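You operate a simulated robot arm through the tools that you are given. There is no shell and no other tool.

You run a simulated robot arm. Do the job below in one go: nothing can be reset, and whatever is moved stays where it is left.

JOB
Run both nuts down: the brass one with the ratchet, the steel one without it.
Fine: orange socket on the brass nut, teal socket on the steel nut. Turn the steel nut by its socket alone and stand that socket back on the holder; set the red lever of the ratchet to ON and leave ratchet and socket on the brass nut.

The check looks at the end state, three seconds after you hand in, the way a careful person would. Anything else that was tipped, shoved, dropped, spilled or broken makes it a failure.

ROBOT AND FRAMES
A 7-joint arm with a two-finger parallel gripper, fixed in place. Base frame: the origin is at the foot of the arm, x ahead of it, y to its left, z up; the work surface is at about z = 0.95. Units: m, degrees, N and s.
Its first joint turns from -166.0 to 166.0 degrees. Payload 4.4 kg.
Tool frame: the origin (TCP) lies between the finger pads and is the grasp point; the fingertips stand 0.023 m ahead of it; z points along the fingers, y is the line along which they close. The gripper opens to 0.094 m. The fingers are 0.038 m wide and 0.01 m thick; the gripper's body (0.054 by 0.096 m) begins 0.039 m behind the TCP.
Orientation is told as [roll, pitch, yaw] about the base's x, y, z axes, in that order, counted from this pose: with the fingers straight down and closing along the base's y, the tool's x points along the base's -x, its y along +y and its z along -z.

CONTROLS
- The arm moves only by the tool send_rows. Its argument "increments" is a list of rows, each an object of numbers (a shift or turn left out is 0, a gripper value left out holds the last): "x", "y", "z": the shift along the base's x, y, z in units of 200 mm (1.0 is 200 mm); "rx", "ry", "rz": the turn, a rotation vector about the base's x, y, z in units of 180 degrees (1.0 is 180 degrees); "gripper": the finger opening in m, from 0 to 0.094. In form: [{"x": .., "y": .., "z": .., "rx": .., "ry": .., "rz": .., "gripper": ..}, ...]. A call has 1 to 20 rows; each row is the pose to reach, as a shift and turn from the pose commanded when the call began. A call with a number of a shift or a turn outside -1 to 1 is refused whole. A row lasts 0.2 s, in which the tool goes at most 0.05 m and 8.6 degrees; a call with a longer step from one row to the next is refused whole, and so is a gripper value outside its range. A pose out of reach is approached as far as the arm can. The call stops where the force on the tool passes 40 N (or 10 N more than at its start, if that is more) or the arm is blocked; 0.2 s more then pass. The fingers move at their own pace (about 0.072 m/s each) and stop on an object; they squeeze with about 44 N. The grip force told is the motor's: it shows also when the fingers shut on nothing. Time passes only in rows, and 0.2 s behind the last, so rows that repeat a pose let the fingers close. It gives the time, the measured TCP pose, the force on the tool (base axes), the opening and the grip force at its end, in the units of the frame above (readings bear some noise), with the torque about the TCP (base axes, N m) and any sound that the robot's microphone picked up.
- Cameras (640 x 400 px; columns grow to the right, rows downward): "scene" is fixed at [0.0483, 0.6473, 1.565]; the picture's right is [-0.27, -0.96, 0.00], its down [-0.45, 0.13, -0.88] and it looks along [0.85, -0.24, -0.47] (base axes); focal length 363 px, centre (320, 200). "wrist" rides on the gripper at [0.086, 0.016, -0.074] in the tool frame; the picture's right is [-0.18, 0.98, 0.00], its down [-0.58, -0.11, -0.81] and it looks along [-0.79, -0.15, 0.59] (tool axes); focal length 243 px, centre (320, 200). There is no depth. A picture from a camera that has moved, and an enlarged one, comes with that camera's place and axes in the base frame and with its lens. The place of the scene camera against the robot may be out by one fixed shift of up to 0.018 m in any direction.
- snapshot(camera): a new picture of that camera. The clock stands still meanwhile.
- close_up(camera, box): a new picture of the part [left, top, right, bottom] of that camera's present view, enlarged. The clock stands still meanwhile.
- finish_job(): hands the job in; it is judged then, once.

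Nothing tells you positions but the pictures and the camera data. Unless the task says otherwise, let go and move clear before handing in.

The tools are called after "Emit:" as a command line: name --argument value ..., lists and objects as JSON in quotes. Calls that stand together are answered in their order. send_rows: Moves the arm, as the interface text tells. Its arguments: {"type":"object","properties":{"increments":{"type":"array"}},"required":["increments"]} The other tools are called the same way: snapshot (camera) takes a picture; close_up (camera, box) takes an enlarged picture of a part of a camera's view; finish_job () hands the job in.

At the start:

```text
t: 0.0
tcp_pos: [0.6829, 0.176, 1.2656]
tool_rot: [0.0, 0.1, 0.0]
force: [0.0, 0.5, 0.1]
wrist_torque: [0.02, 0.02, 0.0]
gripper_width: 0.094
gripper_force: 0.0
```

scene: 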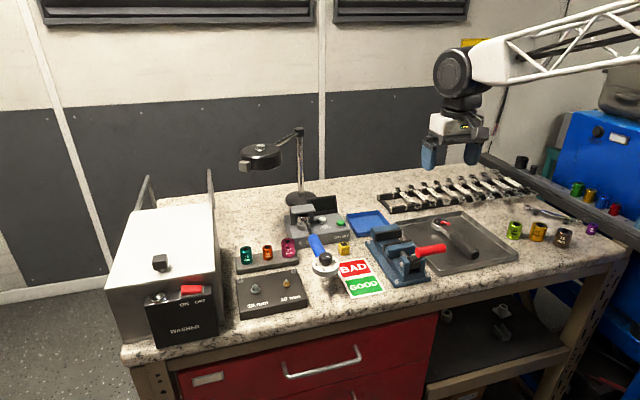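
wrist: 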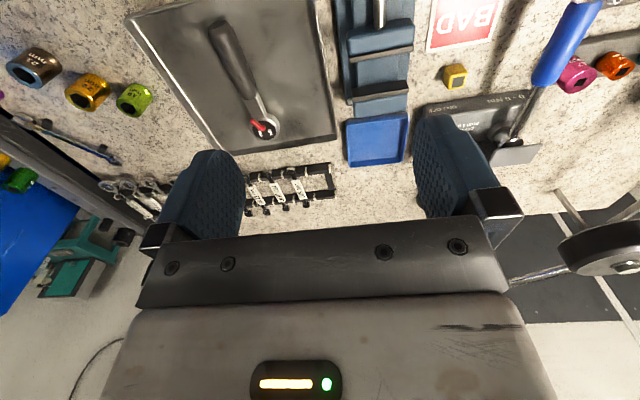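

I see the bench with a socket holder (teal, orange, magenta), a dark plate with two nuts at the left, and a ratchet in a grey tray. I'll look closer at each before moving.

Emit:
close_up --camera "scene" --box '[220, 220, 320, 325]'

Emit:
close_up --camera "scene" --box '[370, 190, 530, 290]'

Emit:
close_up --camera "wrist" --box '[120, 0, 340, 160]'

Emit:
close_up --camera "scene" --box '[270, 190, 430, 300]'

```text
3.81 times, centred on (270, 272) of scene
camera zoom: at [0.0483, 0.6473, 1.565], right [-0.27, -0.96, 0.0], down [-0.45, 0.13, -0.88], along [0.85, -0.24, -0.47], focal length 1381 px, centre (510, -76)
```

zoom: 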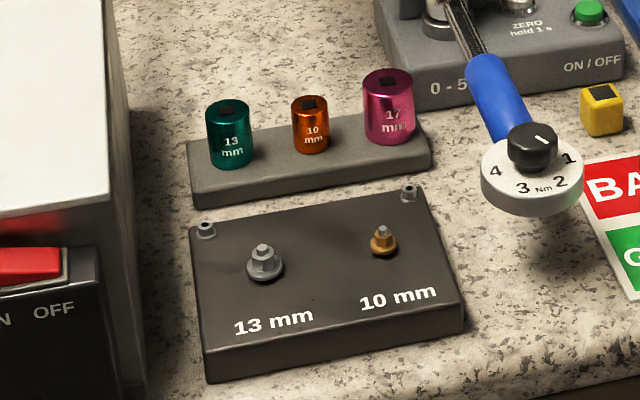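

```text
4.00 times, centred on (450, 240) of scene
camera zoom: at [0.0483, 0.6473, 1.565], right [-0.27, -0.96, 0.0], down [-0.45, 0.13, -0.88], along [0.85, -0.24, -0.47], focal length 1450 px, centre (-200, 40)
```

zoom: 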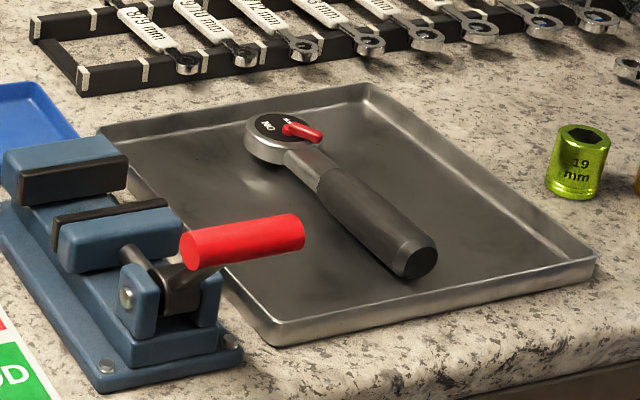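

```text
2.50 times, centred on (230, 80) of wrist
camera zoom: at [0.5978, 0.1917, 1.3411], right [0.18, 0.98, 0.0], down [0.58, -0.11, 0.81], along [0.79, -0.15, -0.59], focal length 606 px, centre (545, 500)
```

zoom: 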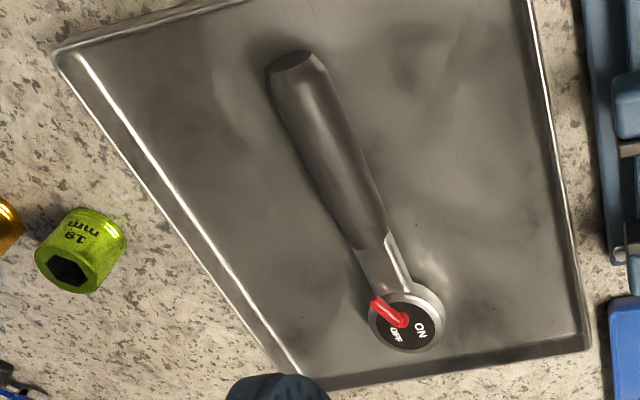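

```text
3.64 times, centred on (350, 245) of scene
camera zoom: at [0.0483, 0.6473, 1.565], right [-0.27, -0.96, 0.0], down [-0.45, 0.13, -0.88], along [0.85, -0.24, -0.47], focal length 1318 px, centre (211, 36)
```

zoom: 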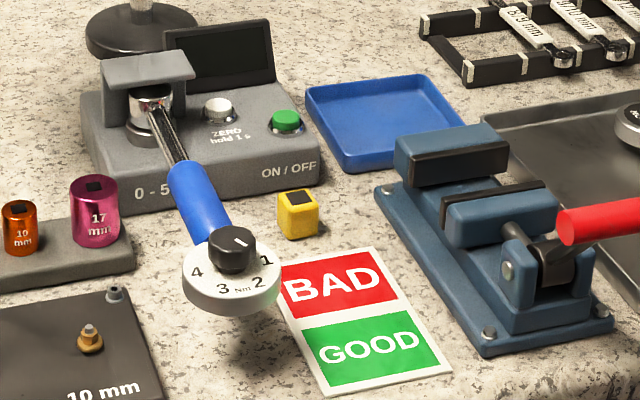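

The nut plate is around (0.71, 0.54–0.61), the socket row around x≈0.83, and the ratchet is in the tray with its lever on OFF. I'll move the wrist camera over the nut plate to measure more exactly.

Emit:
send_rows --increments '[{"x": -0.1, "y": 0.2}, {"x": -0.2, "y": 0.4}, {"x": -0.3, "y": 0.6}, {"x": -0.4, "y": 0.8}, {"x": -0.5, "y": 1.0}]'

Emit:
send_rows --increments '[{"x": -0.05, "y": 0.2}, {"x": -0.1, "y": 0.4}, {"x": -0.15, "y": 0.6, "z": -0.1}, {"x": -0.2, "y": 0.8, "z": -0.2}, {"x": -0.2, "y": 0.9, "z": -0.3}]'

Emit:
snapshot --camera "wrist"

Emit:
snapshot --camera "scene"

```text
t: 1.2
tcp_pos: [0.5826, 0.3758, 1.2667]
tool_rot: [0.1, 0.1, 0.1]
force: [0.0, 0.1, 0.0]
wrist_torque: [-0.05, -0.01, 0.03]
gripper_width: 0.0941
gripper_force: 0.0
```

```text
t: 2.4
tcp_pos: [0.5447, 0.5553, 1.2074]
tool_rot: [0.0, 0.0, 0.0]
force: [0.0, 0.1, -0.2]
wrist_torque: [0.0, -0.01, -0.02]
gripper_width: 0.0941
gripper_force: 0.0
```

```text
taken
camera wrist: at [0.4585, 0.5715, 1.2827], right [0.18, 0.98, 0.0], down [0.58, -0.11, 0.81], along [0.79, -0.15, -0.59], focal length 243 px, centre (320, 200)
```

wrist: 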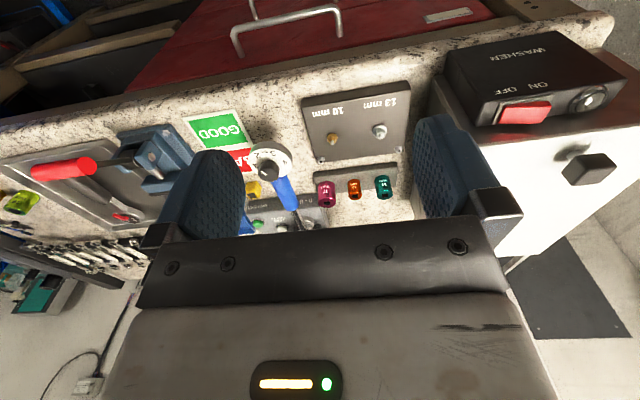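

```text
taken
```

scene: 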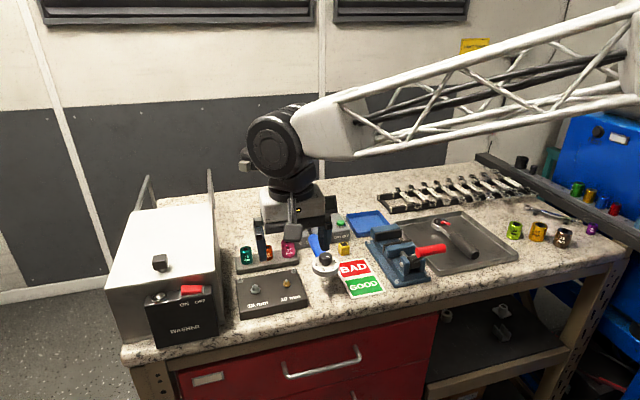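

The wrist view now shows the plate, sockets and dial. I'll zoom in for precise pixel positions.

Emit:
close_up --camera "wrist" --box '[290, 70, 420, 215]'

Emit:
close_up --camera "wrist" --box '[230, 130, 330, 235]'

```text
2.76 times, centred on (355, 142) of wrist
camera zoom: at [0.4585, 0.5715, 1.2827], right [0.18, 0.98, 0.0], down [0.58, -0.11, 0.81], along [0.79, -0.15, -0.59], focal length 669 px, centre (223, 359)
```

zoom: 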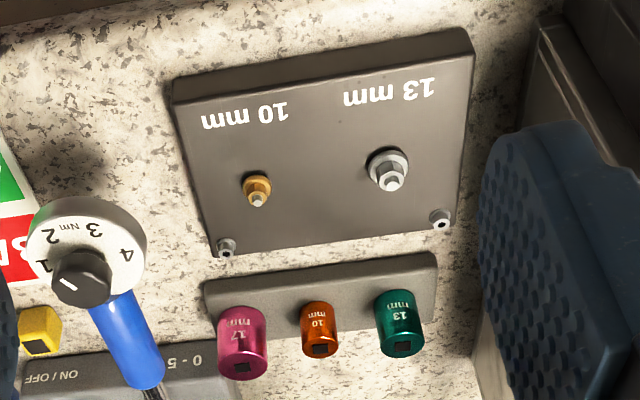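

```text
3.81 times, centred on (280, 182) of wrist
camera zoom: at [0.4585, 0.5715, 1.2827], right [0.18, 0.98, 0.0], down [0.58, -0.11, 0.81], along [0.79, -0.15, -0.59], focal length 924 px, centre (472, 267)
```

zoom: 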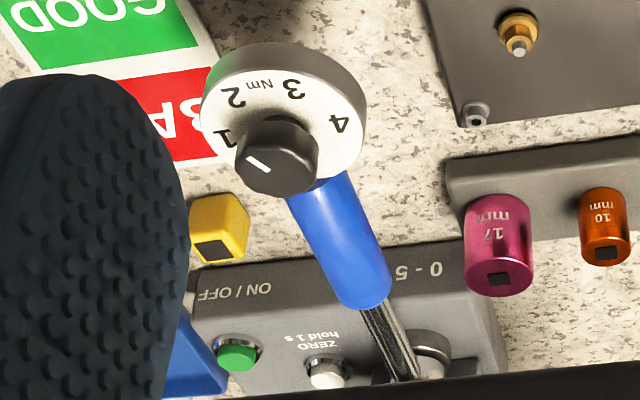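

Teal socket at about (0.83, 0.62), orange (0.83, 0.56), steel nut (0.706, 0.617) and brass nut (0.703, 0.544). I'll move lower for a better look at the nut heights and socket positions.

Emit:
send_rows --increments '[{"x": 0.1, "y": 0.05, "z": -0.15}, {"x": 0.2, "y": 0.1, "z": -0.3}, {"x": 0.28, "y": 0.12, "z": -0.5}]'

Emit:
snapshot --camera "wrist"

Emit:
close_up --camera "wrist" --box '[220, 20, 420, 145]'

Emit:
close_up --camera "wrist" --box '[240, 90, 420, 202]'

```text
t: 3.2
tcp_pos: [0.5991, 0.5802, 1.1075]
tool_rot: [0.1, -0.1, 0.1]
force: [1.0, -0.3, 0.2]
wrist_torque: [-0.02, 0.0, 0.0]
gripper_width: 0.0938
gripper_force: 0.0
```

```text
taken
camera wrist: at [0.5136, 0.5954, 1.1833], right [0.18, 0.98, 0.0], down [0.58, -0.11, 0.81], along [0.79, -0.15, -0.59], focal length 243 px, centre (320, 200)
```

wrist: 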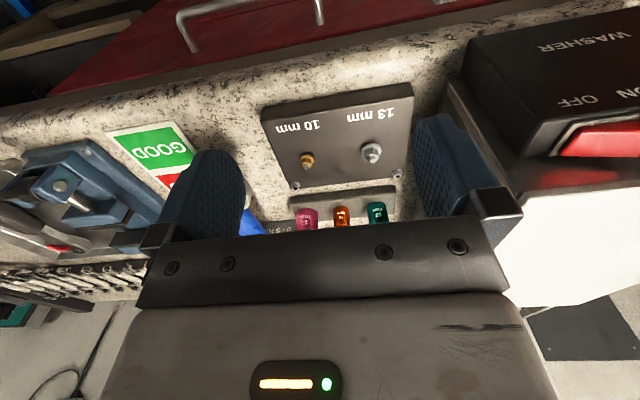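

```text
3.20 times, centred on (320, 82) of wrist
camera zoom: at [0.5136, 0.5954, 1.1833], right [0.18, 0.98, 0.0], down [0.58, -0.11, 0.81], along [0.79, -0.15, -0.59], focal length 776 px, centre (320, 576)
```

zoom: 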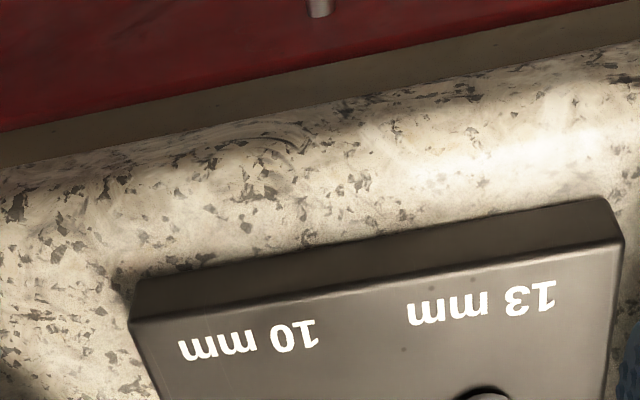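

```text
3.56 times, centred on (330, 146) of wrist
camera zoom: at [0.5136, 0.5954, 1.1833], right [0.18, 0.98, 0.0], down [0.58, -0.11, 0.81], along [0.79, -0.15, -0.59], focal length 863 px, centre (284, 392)
```

zoom: 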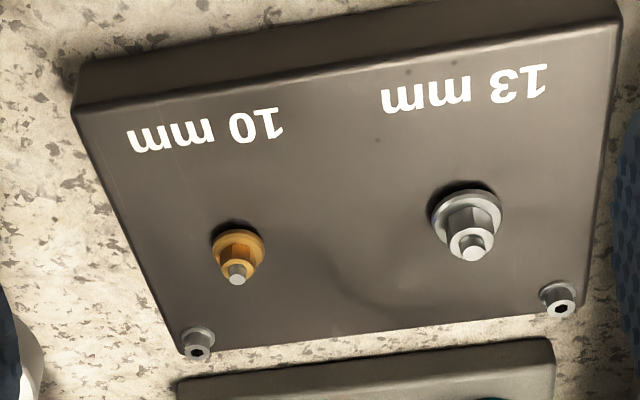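

The nuts are clear: hexes on flanges with a small gap below. Now I'll get a steeper view down over the sockets to fix their x, y and z.

Emit:
send_rows --increments '[{"z": 0.2}, {"x": 0.1, "y": 0.0, "z": 0.4}, {"x": 0.25, "y": 0.05, "z": 0.55}, {"x": 0.4, "y": 0.05, "z": 0.7}, {"x": 0.5, "y": 0.05, "z": 0.75}]'

Emit:
snapshot --camera "wrist"

Emit:
close_up --camera "wrist" --box '[230, 60, 410, 172]'

```text
t: 4.4
tcp_pos: [0.6997, 0.5899, 1.2557]
tool_rot: [0.0, 0.0, -0.1]
force: [-0.7, 0.3, -0.3]
wrist_torque: [-0.01, -0.03, 0.01]
gripper_width: 0.0942
gripper_force: 0.0
```

```text
taken
camera wrist: at [0.6136, 0.6052, 1.3313], right [0.18, 0.98, 0.0], down [0.58, -0.11, 0.81], along [0.79, -0.15, -0.59], focal length 243 px, centre (320, 200)
```

wrist: 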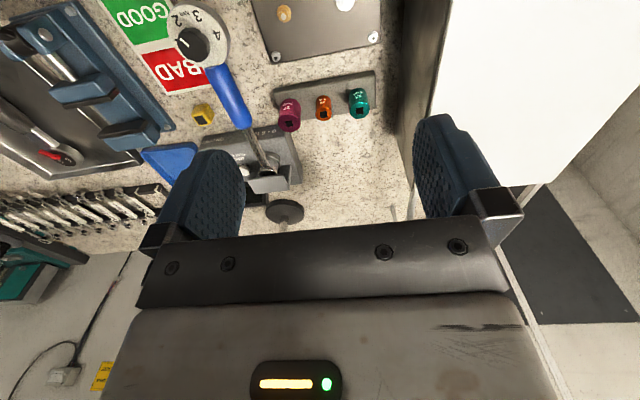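

```text
3.56 times, centred on (320, 116) of wrist
camera zoom: at [0.6136, 0.6052, 1.3313], right [0.18, 0.98, 0.0], down [0.58, -0.11, 0.81], along [0.79, -0.15, -0.59], focal length 863 px, centre (320, 499)
```

zoom: 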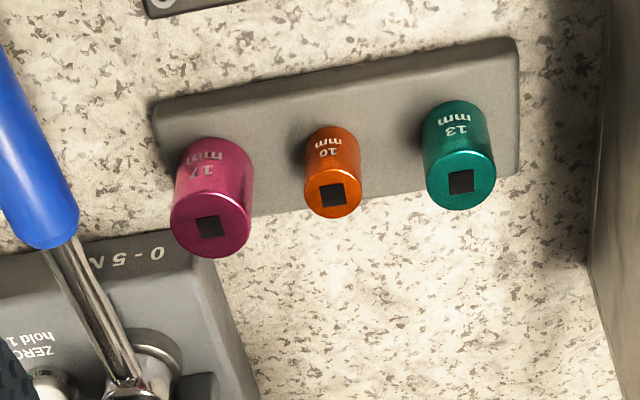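

Triangulated: teal top at (0.834, 0.623, 1.008), Ø≈30 mm, about 39 mm tall. Orange top is at (0.834, 0.568, 1.003), Ø≈25 mm. Teal is at the edge of reach, so I'll yaw to a tangential grip and tilt outward.

Emit:
send_rows --increments '[{"rz": 0.041, "gripper": 0.05}, {"rz": 0.082}, {"rz": 0.123}, {"rz": 0.164}, {"rz": 0.2045}]'

Emit:
send_rows --increments '[{"rx": 0.025, "ry": -0.0333, "x": 0.1, "z": -0.1}, {"rx": 0.05, "ry": -0.0667, "x": 0.25, "y": 0.05, "z": -0.25}, {"rx": 0.05, "ry": -0.0667, "x": 0.4, "y": 0.1, "z": -0.4}, {"rx": 0.05, "ry": -0.0667, "x": 0.55, "y": 0.15, "z": -0.55}, {"rx": 0.05, "ry": -0.0667, "x": 0.67, "y": 0.165, "z": -0.7}]'

Emit:
snapshot --camera "wrist"

Emit:
snapshot --camera "scene"

```text
t: 5.6
tcp_pos: [0.6984, 0.5896, 1.2568]
tool_rot: [-0.1, 0.0, 36.9]
force: [-0.3, 0.3, -0.4]
wrist_torque: [-0.03, 0.0, 0.03]
gripper_width: 0.0498
gripper_force: 0.1
```

```text
t: 6.8
tcp_pos: [0.8332, 0.6237, 1.1177]
tool_rot: [0.0, -15.1, 36.8]
force: [0.1, 0.0, 0.9]
wrist_torque: [-0.01, 0.05, -0.01]
gripper_width: 0.0503
gripper_force: 0.0
```

```text
taken
camera wrist: at [0.7427, 0.5738, 1.1689], right [-0.45, 0.89, 0.05], down [0.35, 0.12, 0.93], along [0.83, 0.43, -0.36], focal length 243 px, centre (320, 200)
```

wrist: 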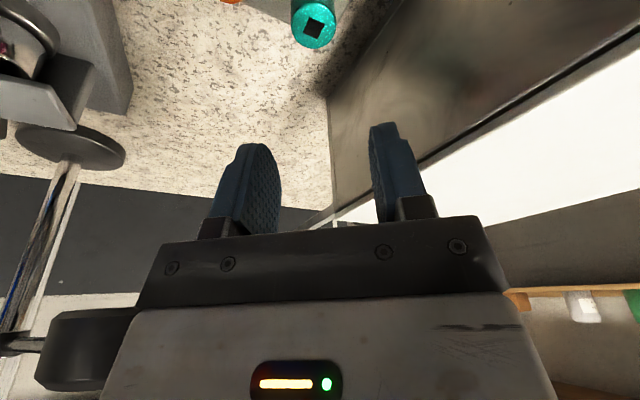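

```text
taken
```

scene: 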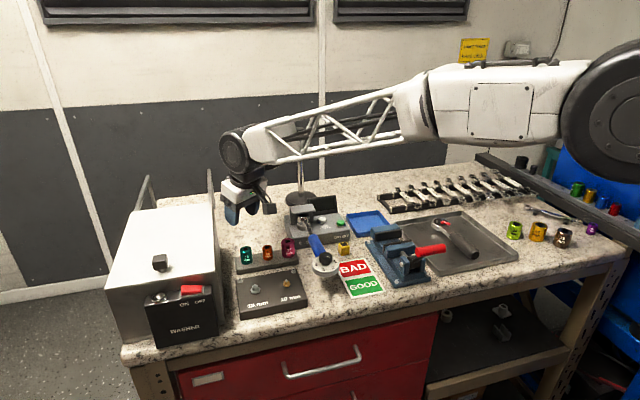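

Reach with a 15° tilt works, and the wrist view confirms teal at (0.835, 0.624). Descending onto it with a 44 mm opening.

Emit:
send_rows --increments '[{"x": 0.01, "y": 0.0025, "z": -0.12, "gripper": 0.045}, {"x": 0.01, "y": 0.0025, "z": -0.24}, {"x": 0.01, "y": 0.0025, "z": -0.35}]'

Emit:
snapshot --camera "wrist"

Emit:
close_up --camera "scene" --box '[190, 190, 330, 280]'

```text
t: 7.6
tcp_pos: [0.8357, 0.624, 1.0468]
tool_rot: [0.0, -15.0, 36.7]
force: [0.6, 0.0, 0.8]
wrist_torque: [0.0, -0.02, 0.01]
gripper_width: 0.0449
gripper_force: 0.1
```

```text
taken
camera wrist: at [0.7437, 0.575, 1.0974], right [-0.45, 0.89, 0.05], down [0.35, 0.12, 0.93], along [0.82, 0.43, -0.37], focal length 243 px, centre (320, 200)
```

wrist: 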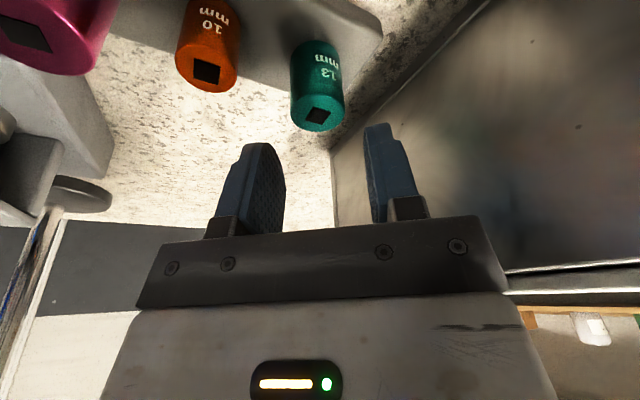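

```text
4.44 times, centred on (260, 235) of scene
camera zoom: at [0.0483, 0.6473, 1.565], right [-0.27, -0.96, 0.0], down [-0.45, 0.13, -0.88], along [0.85, -0.24, -0.47], focal length 1611 px, centre (587, 44)
```

zoom: 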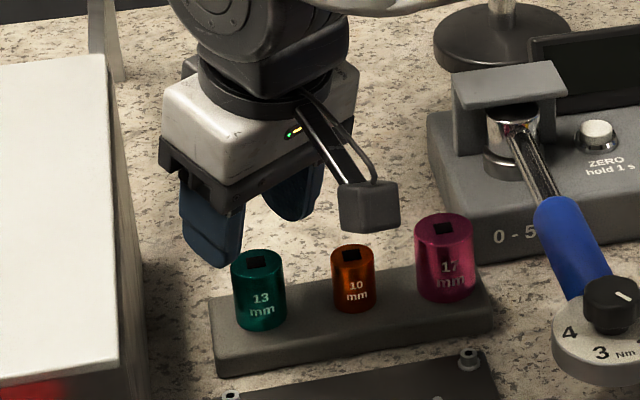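

The socket is centred between the fingers. Final descent and grip.

Emit:
send_rows --increments '[{"z": -0.07}, {"z": -0.14}, {"z": -0.18}, {"z": -0.21}]'

Emit:
close_up --camera "scene" --box '[190, 190, 330, 280]'

Emit:
snapshot --camera "wrist"

```text
t: 8.6
tcp_pos: [0.8353, 0.6243, 1.0034]
tool_rot: [0.0, -15.1, 36.8]
force: [0.0, -0.4, -0.1]
wrist_torque: [0.01, -0.05, -0.02]
gripper_width: 0.0452
gripper_force: 0.0
```

```text
4.44 times, centred on (260, 235) of scene
camera zoom: at [0.0483, 0.6473, 1.565], right [-0.27, -0.96, 0.0], down [-0.45, 0.13, -0.88], along [0.85, -0.24, -0.47], focal length 1611 px, centre (587, 44)
```

zoom: 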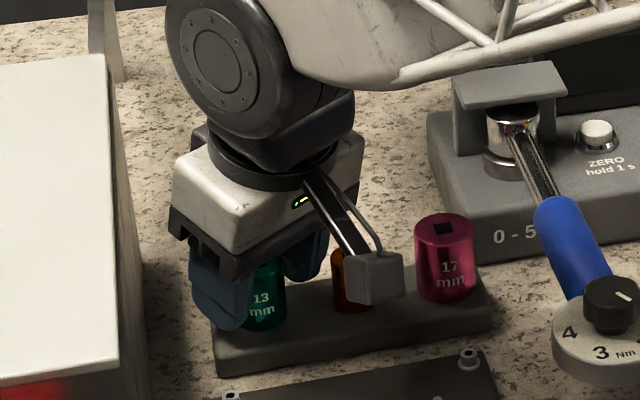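

```text
taken
camera wrist: at [0.7443, 0.5748, 1.0534], right [-0.45, 0.89, 0.05], down [0.35, 0.12, 0.93], along [0.82, 0.43, -0.37], focal length 243 px, centre (320, 200)
```

wrist: 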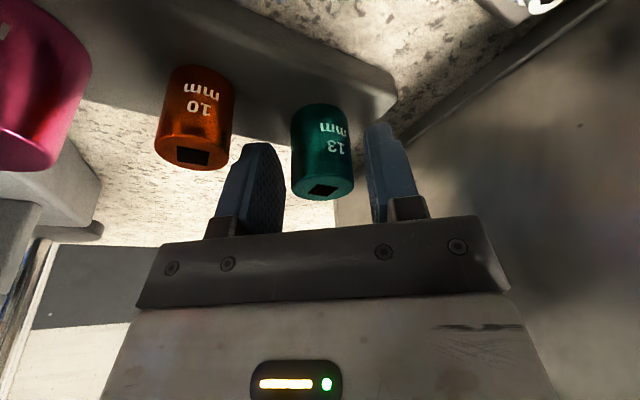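

Well centred between the fingers. Closing and lifting.

Emit:
send_rows --increments '[{"gripper": 0.0}, {}, {}]'

Emit:
send_rows --increments '[{"z": 0.05}, {"z": 0.15}, {"z": 0.3}, {"z": 0.45}]'

Emit:
snapshot --camera "wrist"

Emit:
close_up --camera "scene" --box '[190, 190, 330, 280]'

```text
t: 9.4
tcp_pos: [0.835, 0.6238, 1.0034]
tool_rot: [0.0, -15.0, 36.8]
force: [1.4, -1.0, 0.7]
wrist_torque: [-0.01, -0.02, 0.0]
gripper_width: 0.0289
gripper_force: 43.8
```

```text
t: 10.4
tcp_pos: [0.8358, 0.6231, 1.0932]
tool_rot: [0.1, -14.9, 36.8]
force: [0.0, -0.7, -1.6]
wrist_torque: [0.01, -0.01, 0.01]
gripper_width: 0.029
gripper_force: 43.9
```

```text
taken
camera wrist: at [0.7448, 0.5743, 1.1445], right [-0.45, 0.89, 0.05], down [0.35, 0.12, 0.93], along [0.82, 0.43, -0.37], focal length 243 px, centre (320, 200)
```

wrist: 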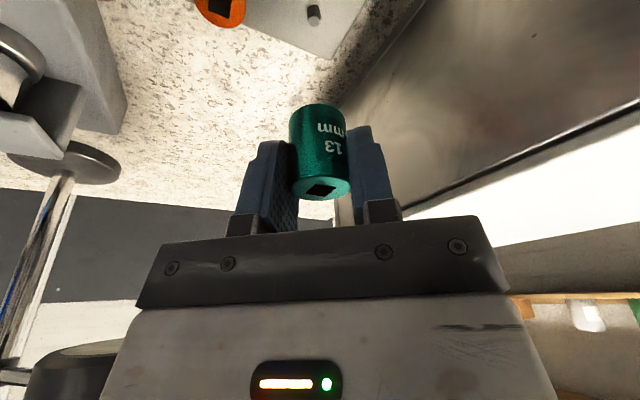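

```text
4.44 times, centred on (260, 235) of scene
camera zoom: at [0.0483, 0.6473, 1.565], right [-0.27, -0.96, 0.0], down [-0.45, 0.13, -0.88], along [0.85, -0.24, -0.47], focal length 1611 px, centre (587, 44)
```

zoom: 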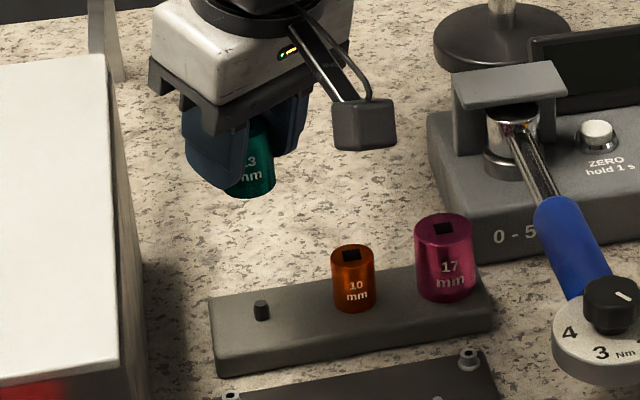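

The teal socket is held and stands over a small post on the holder, so it must go back over that post at the same pose. Now moving to where the camera can see the steel nut.

Emit:
send_rows --increments '[{"x": -0.2, "y": -0.03, "z": 0.05}, {"x": -0.42, "y": -0.06, "z": 0.1}, {"x": -0.64, "y": -0.09, "z": 0.1}, {"x": -0.85, "y": -0.1175, "z": 0.1}, {"x": -0.85, "y": -0.1175, "z": 0.1}]'

Emit:
snapshot --camera "wrist"

Emit:
close_up --camera "wrist" --box '[260, 30, 360, 105]'

Emit:
close_up --camera "scene" --box '[220, 220, 320, 325]'

```text
t: 11.6
tcp_pos: [0.6648, 0.6013, 1.1154]
tool_rot: [0.1, -14.9, 36.8]
force: [-0.2, 0.1, -1.7]
wrist_torque: [-0.02, -0.01, 0.02]
gripper_width: 0.0287
gripper_force: 44.1
```

```text
taken
camera wrist: at [0.5738, 0.552, 1.1658], right [-0.45, 0.89, 0.05], down [0.35, 0.12, 0.93], along [0.82, 0.43, -0.37], focal length 243 px, centre (320, 200)
```

wrist: 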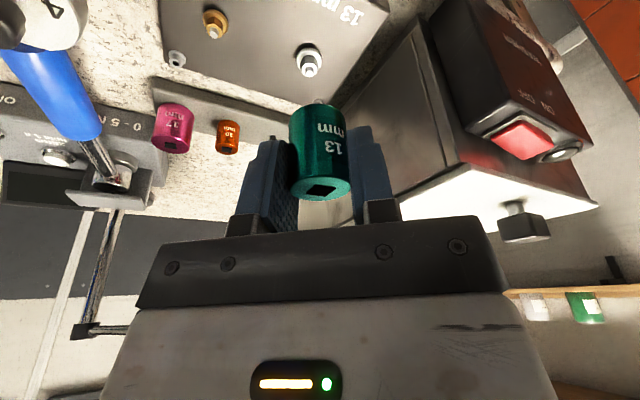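

```text
5.33 times, centred on (310, 68) of wrist
camera zoom: at [0.5738, 0.552, 1.1658], right [-0.45, 0.89, 0.05], down [0.35, 0.12, 0.93], along [0.82, 0.43, -0.37], focal length 1294 px, centre (373, 907)
```

zoom: 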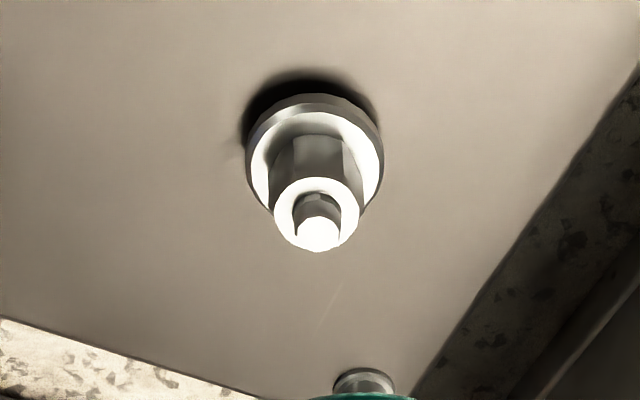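

```text
3.81 times, centred on (270, 272) of scene
camera zoom: at [0.0483, 0.6473, 1.565], right [-0.27, -0.96, 0.0], down [-0.45, 0.13, -0.88], along [0.85, -0.24, -0.47], focal length 1381 px, centre (510, -76)
```

zoom: 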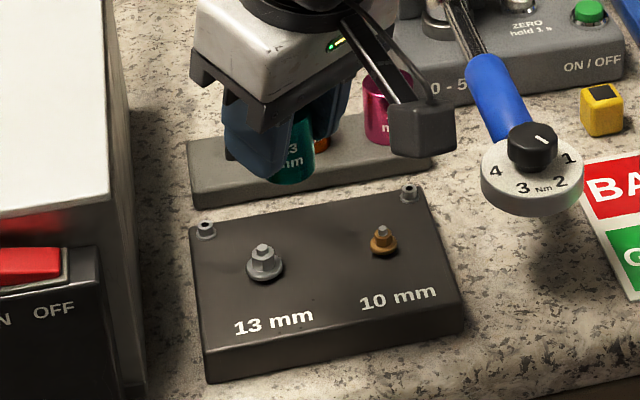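

The nut, flange and stud are clear, and the steel nut axis is at about (0.713, 0.620). I'll hover the socket just above it and check alignment from both cameras.

Emit:
send_rows --increments '[{"x": 0.12, "y": 0.05, "z": -0.1}, {"x": 0.24, "y": 0.1, "z": -0.2}, {"x": 0.24, "y": 0.1, "z": -0.3}, {"x": 0.24, "y": 0.1, "z": -0.39}]'

Emit:
close_up --camera "wrist" --box '[240, 50, 400, 210]'

Emit:
close_up --camera "scene" --box '[230, 240, 310, 300]'

```text
t: 12.6
tcp_pos: [0.7118, 0.62, 1.0363]
tool_rot: [0.0, -15.1, 36.8]
force: [0.1, -0.5, -0.6]
wrist_torque: [0.02, -0.04, 0.01]
gripper_width: 0.0288
gripper_force: 44.0
```

```text
2.50 times, centred on (320, 130) of wrist
camera zoom: at [0.6216, 0.5711, 1.0872], right [-0.45, 0.89, 0.05], down [0.35, 0.12, 0.93], along [0.82, 0.43, -0.37], focal length 606 px, centre (320, 375)
```

zoom: 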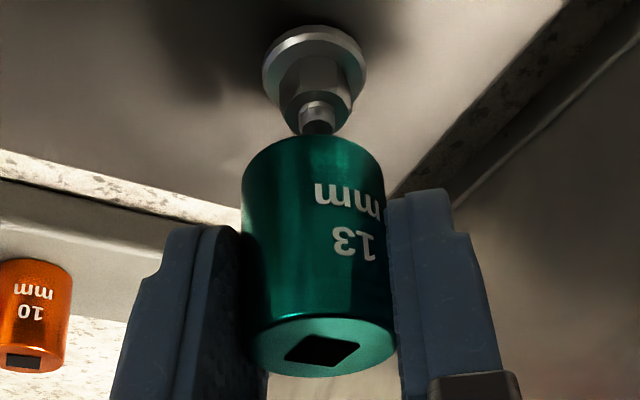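

```text
6.67 times, centred on (270, 270) of scene
camera zoom: at [0.0483, 0.6473, 1.565], right [-0.27, -0.96, 0.0], down [-0.45, 0.13, -0.88], along [0.85, -0.24, -0.47], focal length 2417 px, centre (653, -267)
```

zoom: 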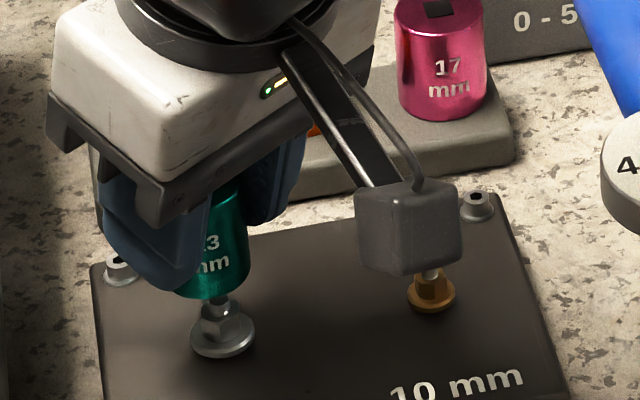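

Close to aligned, but I want a finer check, so I'm zooming in on the socket-to-stud gap.

Emit:
close_up --camera "wrist" --box '[280, 50, 360, 114]'

Emit:
close_up --camera "wrist" --box '[280, 130, 360, 210]'

Emit:
close_up --camera "scene" --box '[240, 262, 280, 292]'

```text
6.25 times, centred on (320, 82) of wrist
camera zoom: at [0.6216, 0.5711, 1.0872], right [-0.45, 0.89, 0.05], down [0.35, 0.12, 0.93], along [0.82, 0.43, -0.37], focal length 1516 px, centre (320, 938)
```

zoom: 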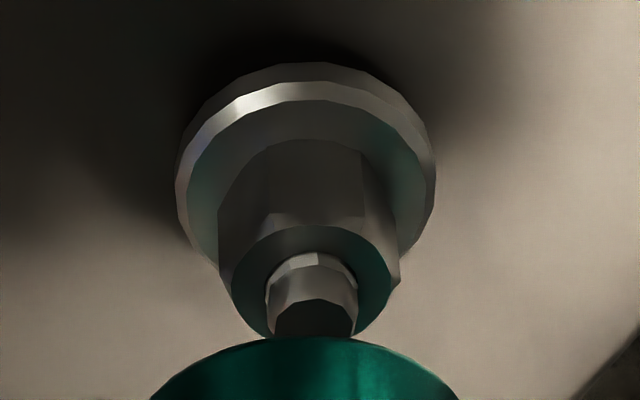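

```text
5.00 times, centred on (320, 170) of wrist
camera zoom: at [0.6216, 0.5711, 1.0872], right [-0.45, 0.89, 0.05], down [0.35, 0.12, 0.93], along [0.82, 0.43, -0.37], focal length 1213 px, centre (320, 350)
```

zoom: 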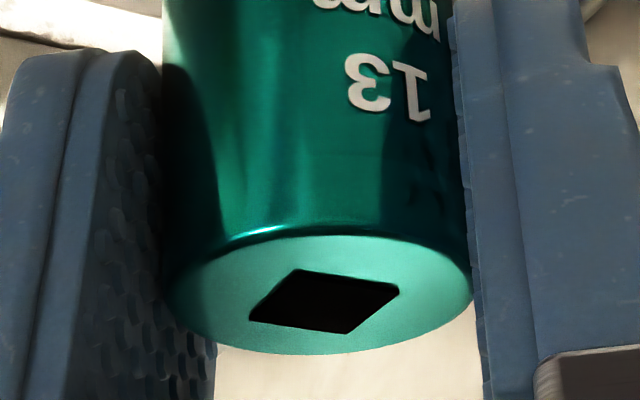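

```text
13.33 times, centred on (260, 277) of scene
camera zoom: at [0.0483, 0.6473, 1.565], right [-0.27, -0.96, 0.0], down [-0.45, 0.13, -0.88], along [0.85, -0.24, -0.47], focal length 4834 px, centre (1120, -827)
```

zoom: 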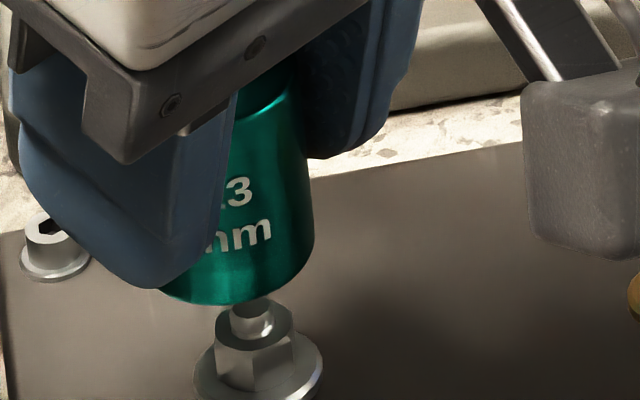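

I need a steeper view to fix the nut's x without height ambiguity. Lifting straight up and un-tilting to look down on it.

Emit:
send_rows --increments '[{"z": 0.15}, {"z": 0.35}, {"z": 0.5, "rx": -0.025, "ry": 0.0333}, {"z": 0.55, "rx": -0.05, "ry": 0.0667}, {"z": 0.55, "rx": -0.05, "ry": 0.0667}]'

Emit:
close_up --camera "wrist" --box '[240, 0, 400, 100]'

Emit:
snapshot --camera "wrist"

```text
t: 13.8
tcp_pos: [0.7131, 0.6202, 1.1469]
tool_rot: [0.0, 0.2, 36.8]
force: [-0.3, 0.1, -0.9]
wrist_torque: [0.05, -0.02, 0.02]
gripper_width: 0.0289
gripper_force: 44.0
```

```text
4.00 times, centred on (320, 50) of wrist
camera zoom: at [0.6351, 0.5802, 1.2216], right [-0.44, 0.9, 0.0], down [0.53, 0.26, 0.81], along [0.72, 0.36, -0.59], focal length 970 px, centre (320, 800)
```

zoom: 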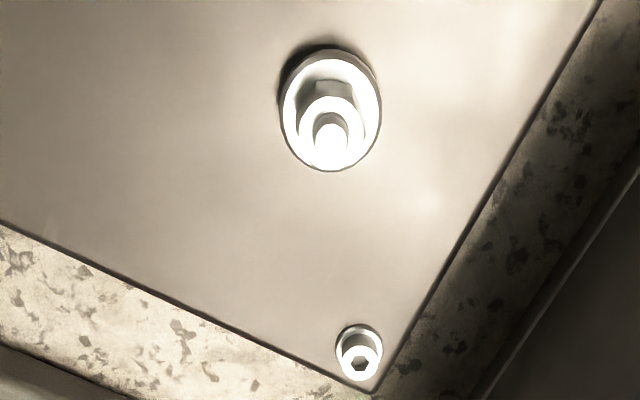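

```text
taken
camera wrist: at [0.6351, 0.5802, 1.2216], right [-0.44, 0.9, 0.0], down [0.53, 0.26, 0.81], along [0.72, 0.36, -0.59], focal length 243 px, centre (320, 200)
```

wrist: 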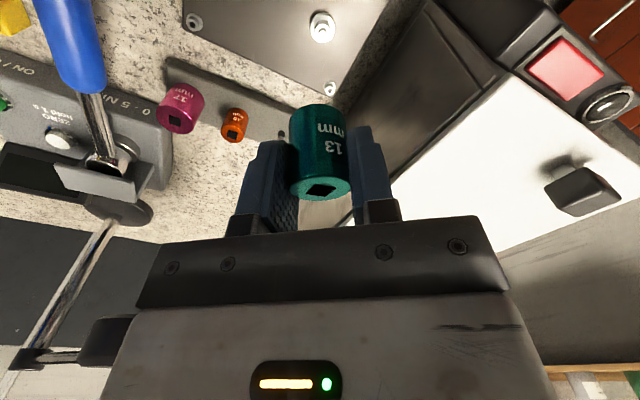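

The steep view puts the steel nut at (0.7075, 0.620) with its hex top at z≈0.986. I'll re-tilt, centre there, and lower gently.

Emit:
send_rows --increments '[{"rx": 0.025, "ry": -0.0333, "x": -0.0265}, {"rx": 0.05, "ry": -0.0667, "x": -0.0265, "z": -0.1}, {"rx": 0.05, "ry": -0.0667, "x": -0.0265, "z": -0.3}, {"rx": 0.05, "ry": -0.0667, "x": -0.0265, "z": -0.45}, {"rx": 0.05, "ry": -0.0667, "x": -0.0265, "z": -0.55}, {"rx": 0.05, "ry": -0.0667, "x": -0.0265, "z": -0.58}]'

Emit:
close_up --camera "scene" --box '[240, 262, 280, 292]'

Emit:
close_up --camera "wrist" --box '[280, 50, 360, 114]'

```text
t: 15.2
tcp_pos: [0.7089, 0.6188, 1.0303]
tool_rot: [0.0, -15.0, 36.9]
force: [0.9, -0.1, -1.1]
wrist_torque: [0.01, 0.0, 0.01]
gripper_width: 0.029
gripper_force: 44.1
```

```text
13.33 times, centred on (260, 277) of scene
camera zoom: at [0.0483, 0.6473, 1.565], right [-0.27, -0.96, 0.0], down [-0.45, 0.13, -0.88], along [0.85, -0.24, -0.47], focal length 4834 px, centre (1120, -827)
```

zoom: 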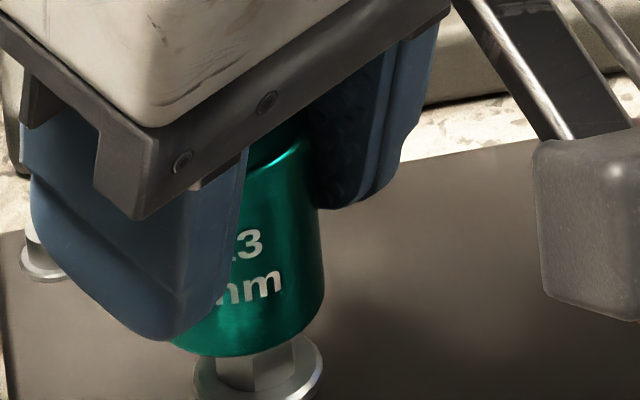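

```text
6.25 times, centred on (320, 82) of wrist
camera zoom: at [0.6169, 0.5704, 1.0798], right [-0.45, 0.89, 0.05], down [0.35, 0.12, 0.93], along [0.82, 0.43, -0.37], focal length 1516 px, centre (320, 938)
```

zoom: 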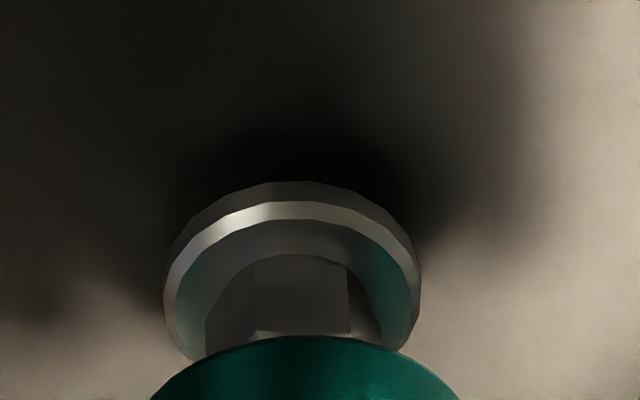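

Within about 1.5 mm; small correction and then lower slowly to contact.

Emit:
send_rows --increments '[{"x": -0.0065, "y": -0.003, "z": -0.02}, {"x": -0.0065, "y": -0.003, "z": -0.04}, {"x": -0.0065, "y": -0.003, "z": -0.05}]'

Emit:
send_rows --increments '[{"z": -0.005}, {"z": -0.01}, {"z": -0.015}]'

Emit:
close_up --camera "scene" --box '[240, 262, 280, 292]'

```text
t: 16.0
tcp_pos: [0.7076, 0.6193, 1.0212]
tool_rot: [0.0, -15.0, 36.8]
force: [-14.7, -10.1, 17.7]
wrist_torque: [-0.45, 0.64, -0.01]
gripper_width: 0.0289
gripper_force: 43.9
```

```text
t: 16.8
tcp_pos: [0.7071, 0.6184, 1.018]
tool_rot: [0.0, -15.0, 36.8]
force: [-8.5, -20.5, 24.6]
wrist_torque: [-0.67, 0.25, 0.0]
gripper_width: 0.0289
gripper_force: 44.5
```

```text
13.33 times, centred on (260, 277) of scene
camera zoom: at [0.0483, 0.6473, 1.565], right [-0.27, -0.96, 0.0], down [-0.45, 0.13, -0.88], along [0.85, -0.24, -0.47], focal length 4834 px, centre (1120, -827)
```

zoom: 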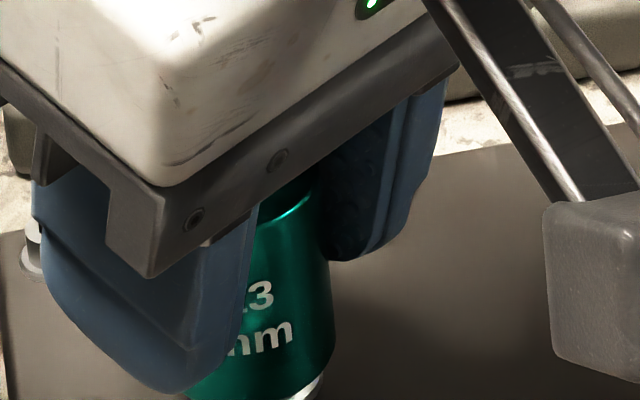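

Contact at about the expected height, with sideways forces pushing toward -x and -y. I'll yield in that direction and feel for the seating.

Emit:
send_rows --increments '[{"x": -0.003, "y": -0.004}, {"x": -0.005, "y": -0.008}, {"x": -0.005, "y": -0.008}]'

Emit:
close_up --camera "wrist" --box '[260, 60, 380, 200]'

Emit:
close_up --camera "scene" --box '[235, 262, 285, 300]'

```text
t: 17.6
tcp_pos: [0.7071, 0.6185, 1.019]
tool_rot: [0.0, -15.1, 36.8]
force: [20.8, 15.0, 20.3]
wrist_torque: [0.27, -0.47, 0.02]
gripper_width: 0.0291
gripper_force: 44.2
```

```text
2.86 times, centred on (320, 130) of wrist
camera zoom: at [0.6154, 0.5693, 1.0686], right [-0.45, 0.89, 0.05], down [0.35, 0.12, 0.93], along [0.82, 0.43, -0.36], focal length 693 px, centre (320, 400)
```

zoom: 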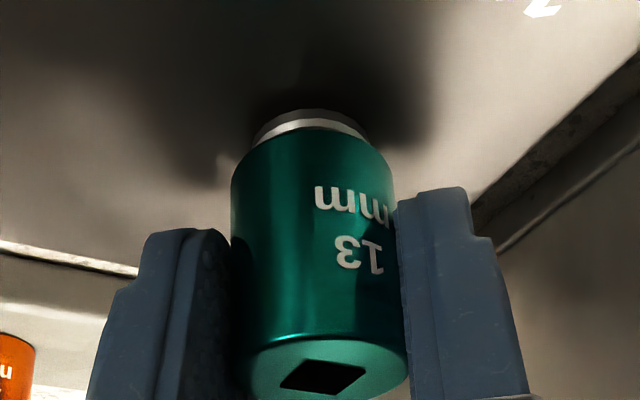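

```text
10.53 times, centred on (260, 281) of scene
camera zoom: at [0.0483, 0.6473, 1.565], right [-0.27, -0.96, 0.0], down [-0.45, 0.13, -0.88], along [0.85, -0.24, -0.47], focal length 3816 px, centre (952, -653)
```

zoom: 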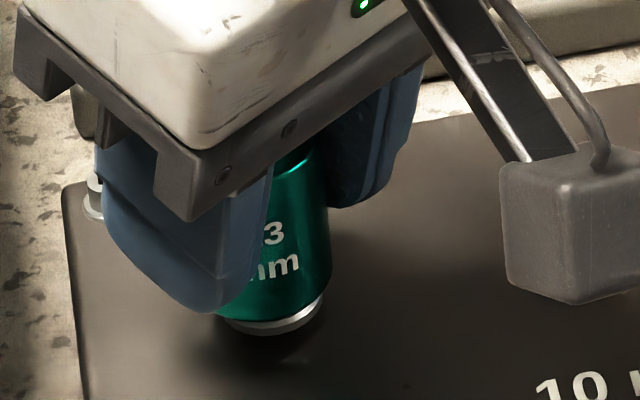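

The lateral stiffness shows the nut is captured inside the socket, and its bottom is right at the flange. I'll centre it to null the side forces, ease off the push, and then test-turn clockwise.

Emit:
send_rows --increments '[{"x": 0.0035, "y": 0.0035}, {"x": 0.0035, "y": 0.0035, "z": 0.002}]'

Emit:
send_rows --increments '[{"rz": -0.02}, {"rz": -0.04}, {"rz": -0.06}]'

```text
t: 18.2
tcp_pos: [0.7051, 0.6191, 1.0173]
tool_rot: [0.0, -15.0, 36.8]
force: [-4.0, -8.1, 32.1]
wrist_torque: [-0.25, 0.02, -0.02]
gripper_width: 0.0291
gripper_force: 44.1
```

```text
t: 19.0
tcp_pos: [0.707, 0.6185, 1.0183]
tool_rot: [0.0, -14.9, 26.0]
force: [-6.6, -8.2, 26.7]
wrist_torque: [-0.24, 0.23, 0.03]
gripper_width: 0.0288
gripper_force: 44.1
```

Emit:
send_rows --increments '[{"rz": -0.03}, {"rz": -0.06}, {"rz": -0.09}]'

Emit:
close_up --camera "wrist" --box '[260, 60, 380, 200]'

Emit:
close_up --camera "scene" --box '[235, 262, 285, 300]'

```text
t: 19.8
tcp_pos: [0.7075, 0.6183, 1.0181]
tool_rot: [0.0, -14.8, 9.8]
force: [13.3, -11.3, 15.4]
wrist_torque: [-0.36, -0.46, 0.03]
gripper_width: 0.0287
gripper_force: 44.1
```

```text
2.86 times, centred on (320, 130) of wrist
camera zoom: at [0.6036, 0.616, 1.0677], right [0.01, 1.0, 0.05], down [0.37, -0.05, 0.93], along [0.93, 0.01, -0.37], focal length 693 px, centre (320, 400)
```

zoom: 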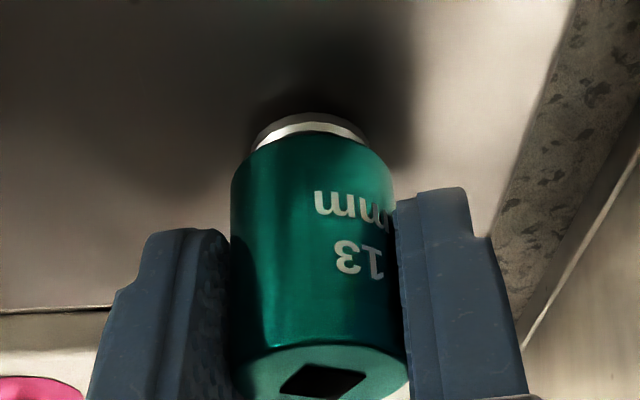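

```text
10.53 times, centred on (260, 281) of scene
camera zoom: at [0.0483, 0.6473, 1.565], right [-0.27, -0.96, 0.0], down [-0.45, 0.13, -0.88], along [0.85, -0.24, -0.47], focal length 3816 px, centre (952, -653)
```

zoom: 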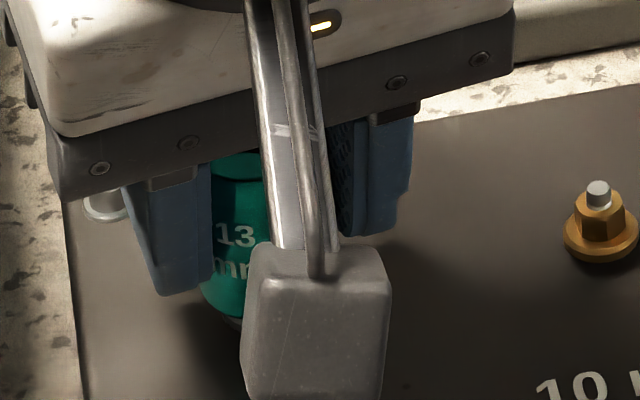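

Emit:
send_rows --increments '[{"x": 0.0025, "y": -0.002}, {"x": 0.0025, "y": -0.002}]'

Emit:
send_rows --increments '[{"z": -0.004}, {"z": -0.004}]'

```text
t: 20.4
tcp_pos: [0.7067, 0.6173, 1.0181]
tool_rot: [0.0, -15.0, 9.8]
force: [-1.8, -18.6, 15.9]
wrist_torque: [-0.43, 0.0, 0.04]
gripper_width: 0.029
gripper_force: 44.3
```

```text
t: 21.0
tcp_pos: [0.7068, 0.618, 1.0171]
tool_rot: [0.0, -15.0, 9.8]
force: [-10.3, -16.4, 22.0]
wrist_torque: [-0.46, 0.36, 0.02]
gripper_width: 0.0284
gripper_force: 44.4
```

Emit:
send_rows --increments '[{"x": -0.001, "y": -0.003}, {"x": -0.001, "y": -0.003}]'

Emit:
send_rows --increments '[{"rz": -0.02}, {"rz": -0.04}]'

Emit:
send_rows --increments '[{"rz": -0.02}, {"rz": -0.04}]'

Emit:
send_rows --increments '[{"rz": -0.02}, {"rz": -0.04}]'

```text
t: 21.6
tcp_pos: [0.708, 0.6176, 1.0177]
tool_rot: [0.0, -15.0, 9.9]
force: [-13.2, -10.6, 22.7]
wrist_torque: [-0.33, 0.47, 0.02]
gripper_width: 0.0286
gripper_force: 44.2
```

```text
t: 22.2
tcp_pos: [0.7071, 0.618, 1.0162]
tool_rot: [0.0, -15.0, 2.6]
force: [-3.4, -6.5, 19.6]
wrist_torque: [-0.21, 0.11, 0.07]
gripper_width: 0.0287
gripper_force: 43.9
```

```text
t: 22.8
tcp_pos: [0.7069, 0.6167, 1.0174]
tool_rot: [0.0, -15.0, -4.8]
force: [-6.4, -9.8, 24.9]
wrist_torque: [-0.34, 0.21, 0.04]
gripper_width: 0.0288
gripper_force: 44.2
```

```text
t: 23.4
tcp_pos: [0.7078, 0.6171, 1.0164]
tool_rot: [-0.1, -15.0, -11.8]
force: [-6.0, -7.8, 21.4]
wrist_torque: [-0.23, 0.14, 0.03]
gripper_width: 0.0291
gripper_force: 44.0
```

Emit:
send_rows --increments '[{"rz": -0.02}, {"rz": -0.04}, {"rz": -0.06}]'

Emit:
send_rows --increments '[{"rz": -0.02}, {"rz": -0.04}, {"rz": -0.06}]'

Emit:
close_up --camera "wrist" --box '[260, 60, 380, 200]'

Emit:
close_up --camera "scene" --box '[220, 220, 320, 300]'

```text
t: 24.2
tcp_pos: [0.7063, 0.6178, 1.0163]
tool_rot: [0.1, -15.0, -22.5]
force: [-11.0, -22.9, 20.9]
wrist_torque: [-0.64, 0.09, 0.06]
gripper_width: 0.029
gripper_force: 44.0
```

```text
t: 24.7
tcp_pos: [0.7078, 0.617, 1.0161]
tool_rot: [0.1, -15.1, -26.5]
force: [-12.7, -13.3, 10.1]
wrist_torque: [-0.25, 0.09, 0.03]
gripper_width: 0.0287
gripper_force: 43.6
stopped in row 2: the force on the tool passed its limit at 45 N (the readings are from after the stop); the commanded pose is now the measured one
```

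```text
2.86 times, centred on (320, 130) of wrist
camera zoom: at [0.6226, 0.6766, 1.0672], right [0.6, 0.8, 0.05], down [0.27, -0.25, 0.93], along [0.76, -0.54, -0.37], focal length 693 px, centre (320, 400)
```

zoom: 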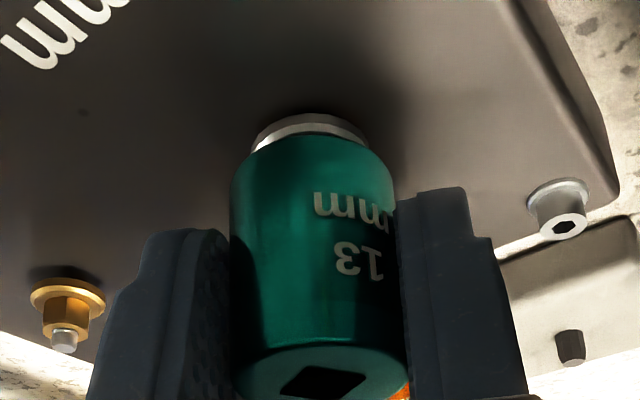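

```text
5.00 times, centred on (270, 260) of scene
camera zoom: at [0.0483, 0.6473, 1.565], right [-0.27, -0.96, 0.0], down [-0.45, 0.13, -0.88], along [0.85, -0.24, -0.47], focal length 1813 px, centre (570, -100)
```

zoom: 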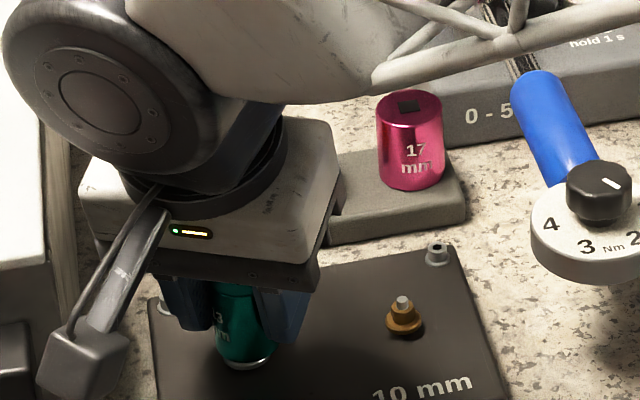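

About 63° of clockwise turn without the socket dropping further, and the tilted wrist is awkward here. I'll let the socket stand on the nut, lift off, and regrip it with the tool upright.

Emit:
send_rows --increments '[{"gripper": 0.046}, {}]'

Emit:
send_rows --increments '[{"z": 0.1}, {"z": 0.25}, {"z": 0.45}]'

Emit:
snapshot --camera "wrist"

Emit:
close_up --camera "scene" --box '[220, 220, 320, 300]'

```text
t: 25.3
tcp_pos: [0.7072, 0.6176, 1.0149]
tool_rot: [0.1, -15.0, -26.4]
force: [0.0, 0.1, -0.5]
wrist_torque: [-0.04, 0.03, -0.02]
gripper_width: 0.046
gripper_force: 0.1
```

```text
t: 26.1
tcp_pos: [0.7066, 0.6175, 1.1049]
tool_rot: [-0.2, -15.0, -26.3]
force: [0.8, -0.4, -1.1]
wrist_torque: [-0.01, -0.03, -0.03]
gripper_width: 0.0461
gripper_force: 0.1
```

```text
taken
camera wrist: at [0.6227, 0.6772, 1.1551], right [0.6, 0.8, 0.04], down [0.27, -0.25, 0.93], along [0.76, -0.54, -0.37], focal length 243 px, centre (320, 200)
```

wrist: 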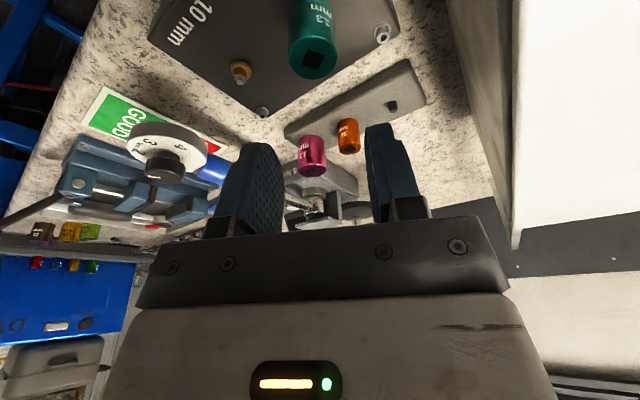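

```text
5.00 times, centred on (270, 260) of scene
camera zoom: at [0.0483, 0.6473, 1.565], right [-0.27, -0.96, 0.0], down [-0.45, 0.13, -0.88], along [0.85, -0.24, -0.47], focal length 1813 px, centre (570, -100)
```

zoom: 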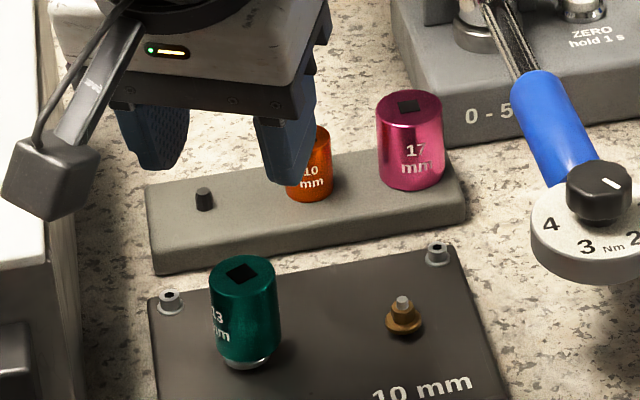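

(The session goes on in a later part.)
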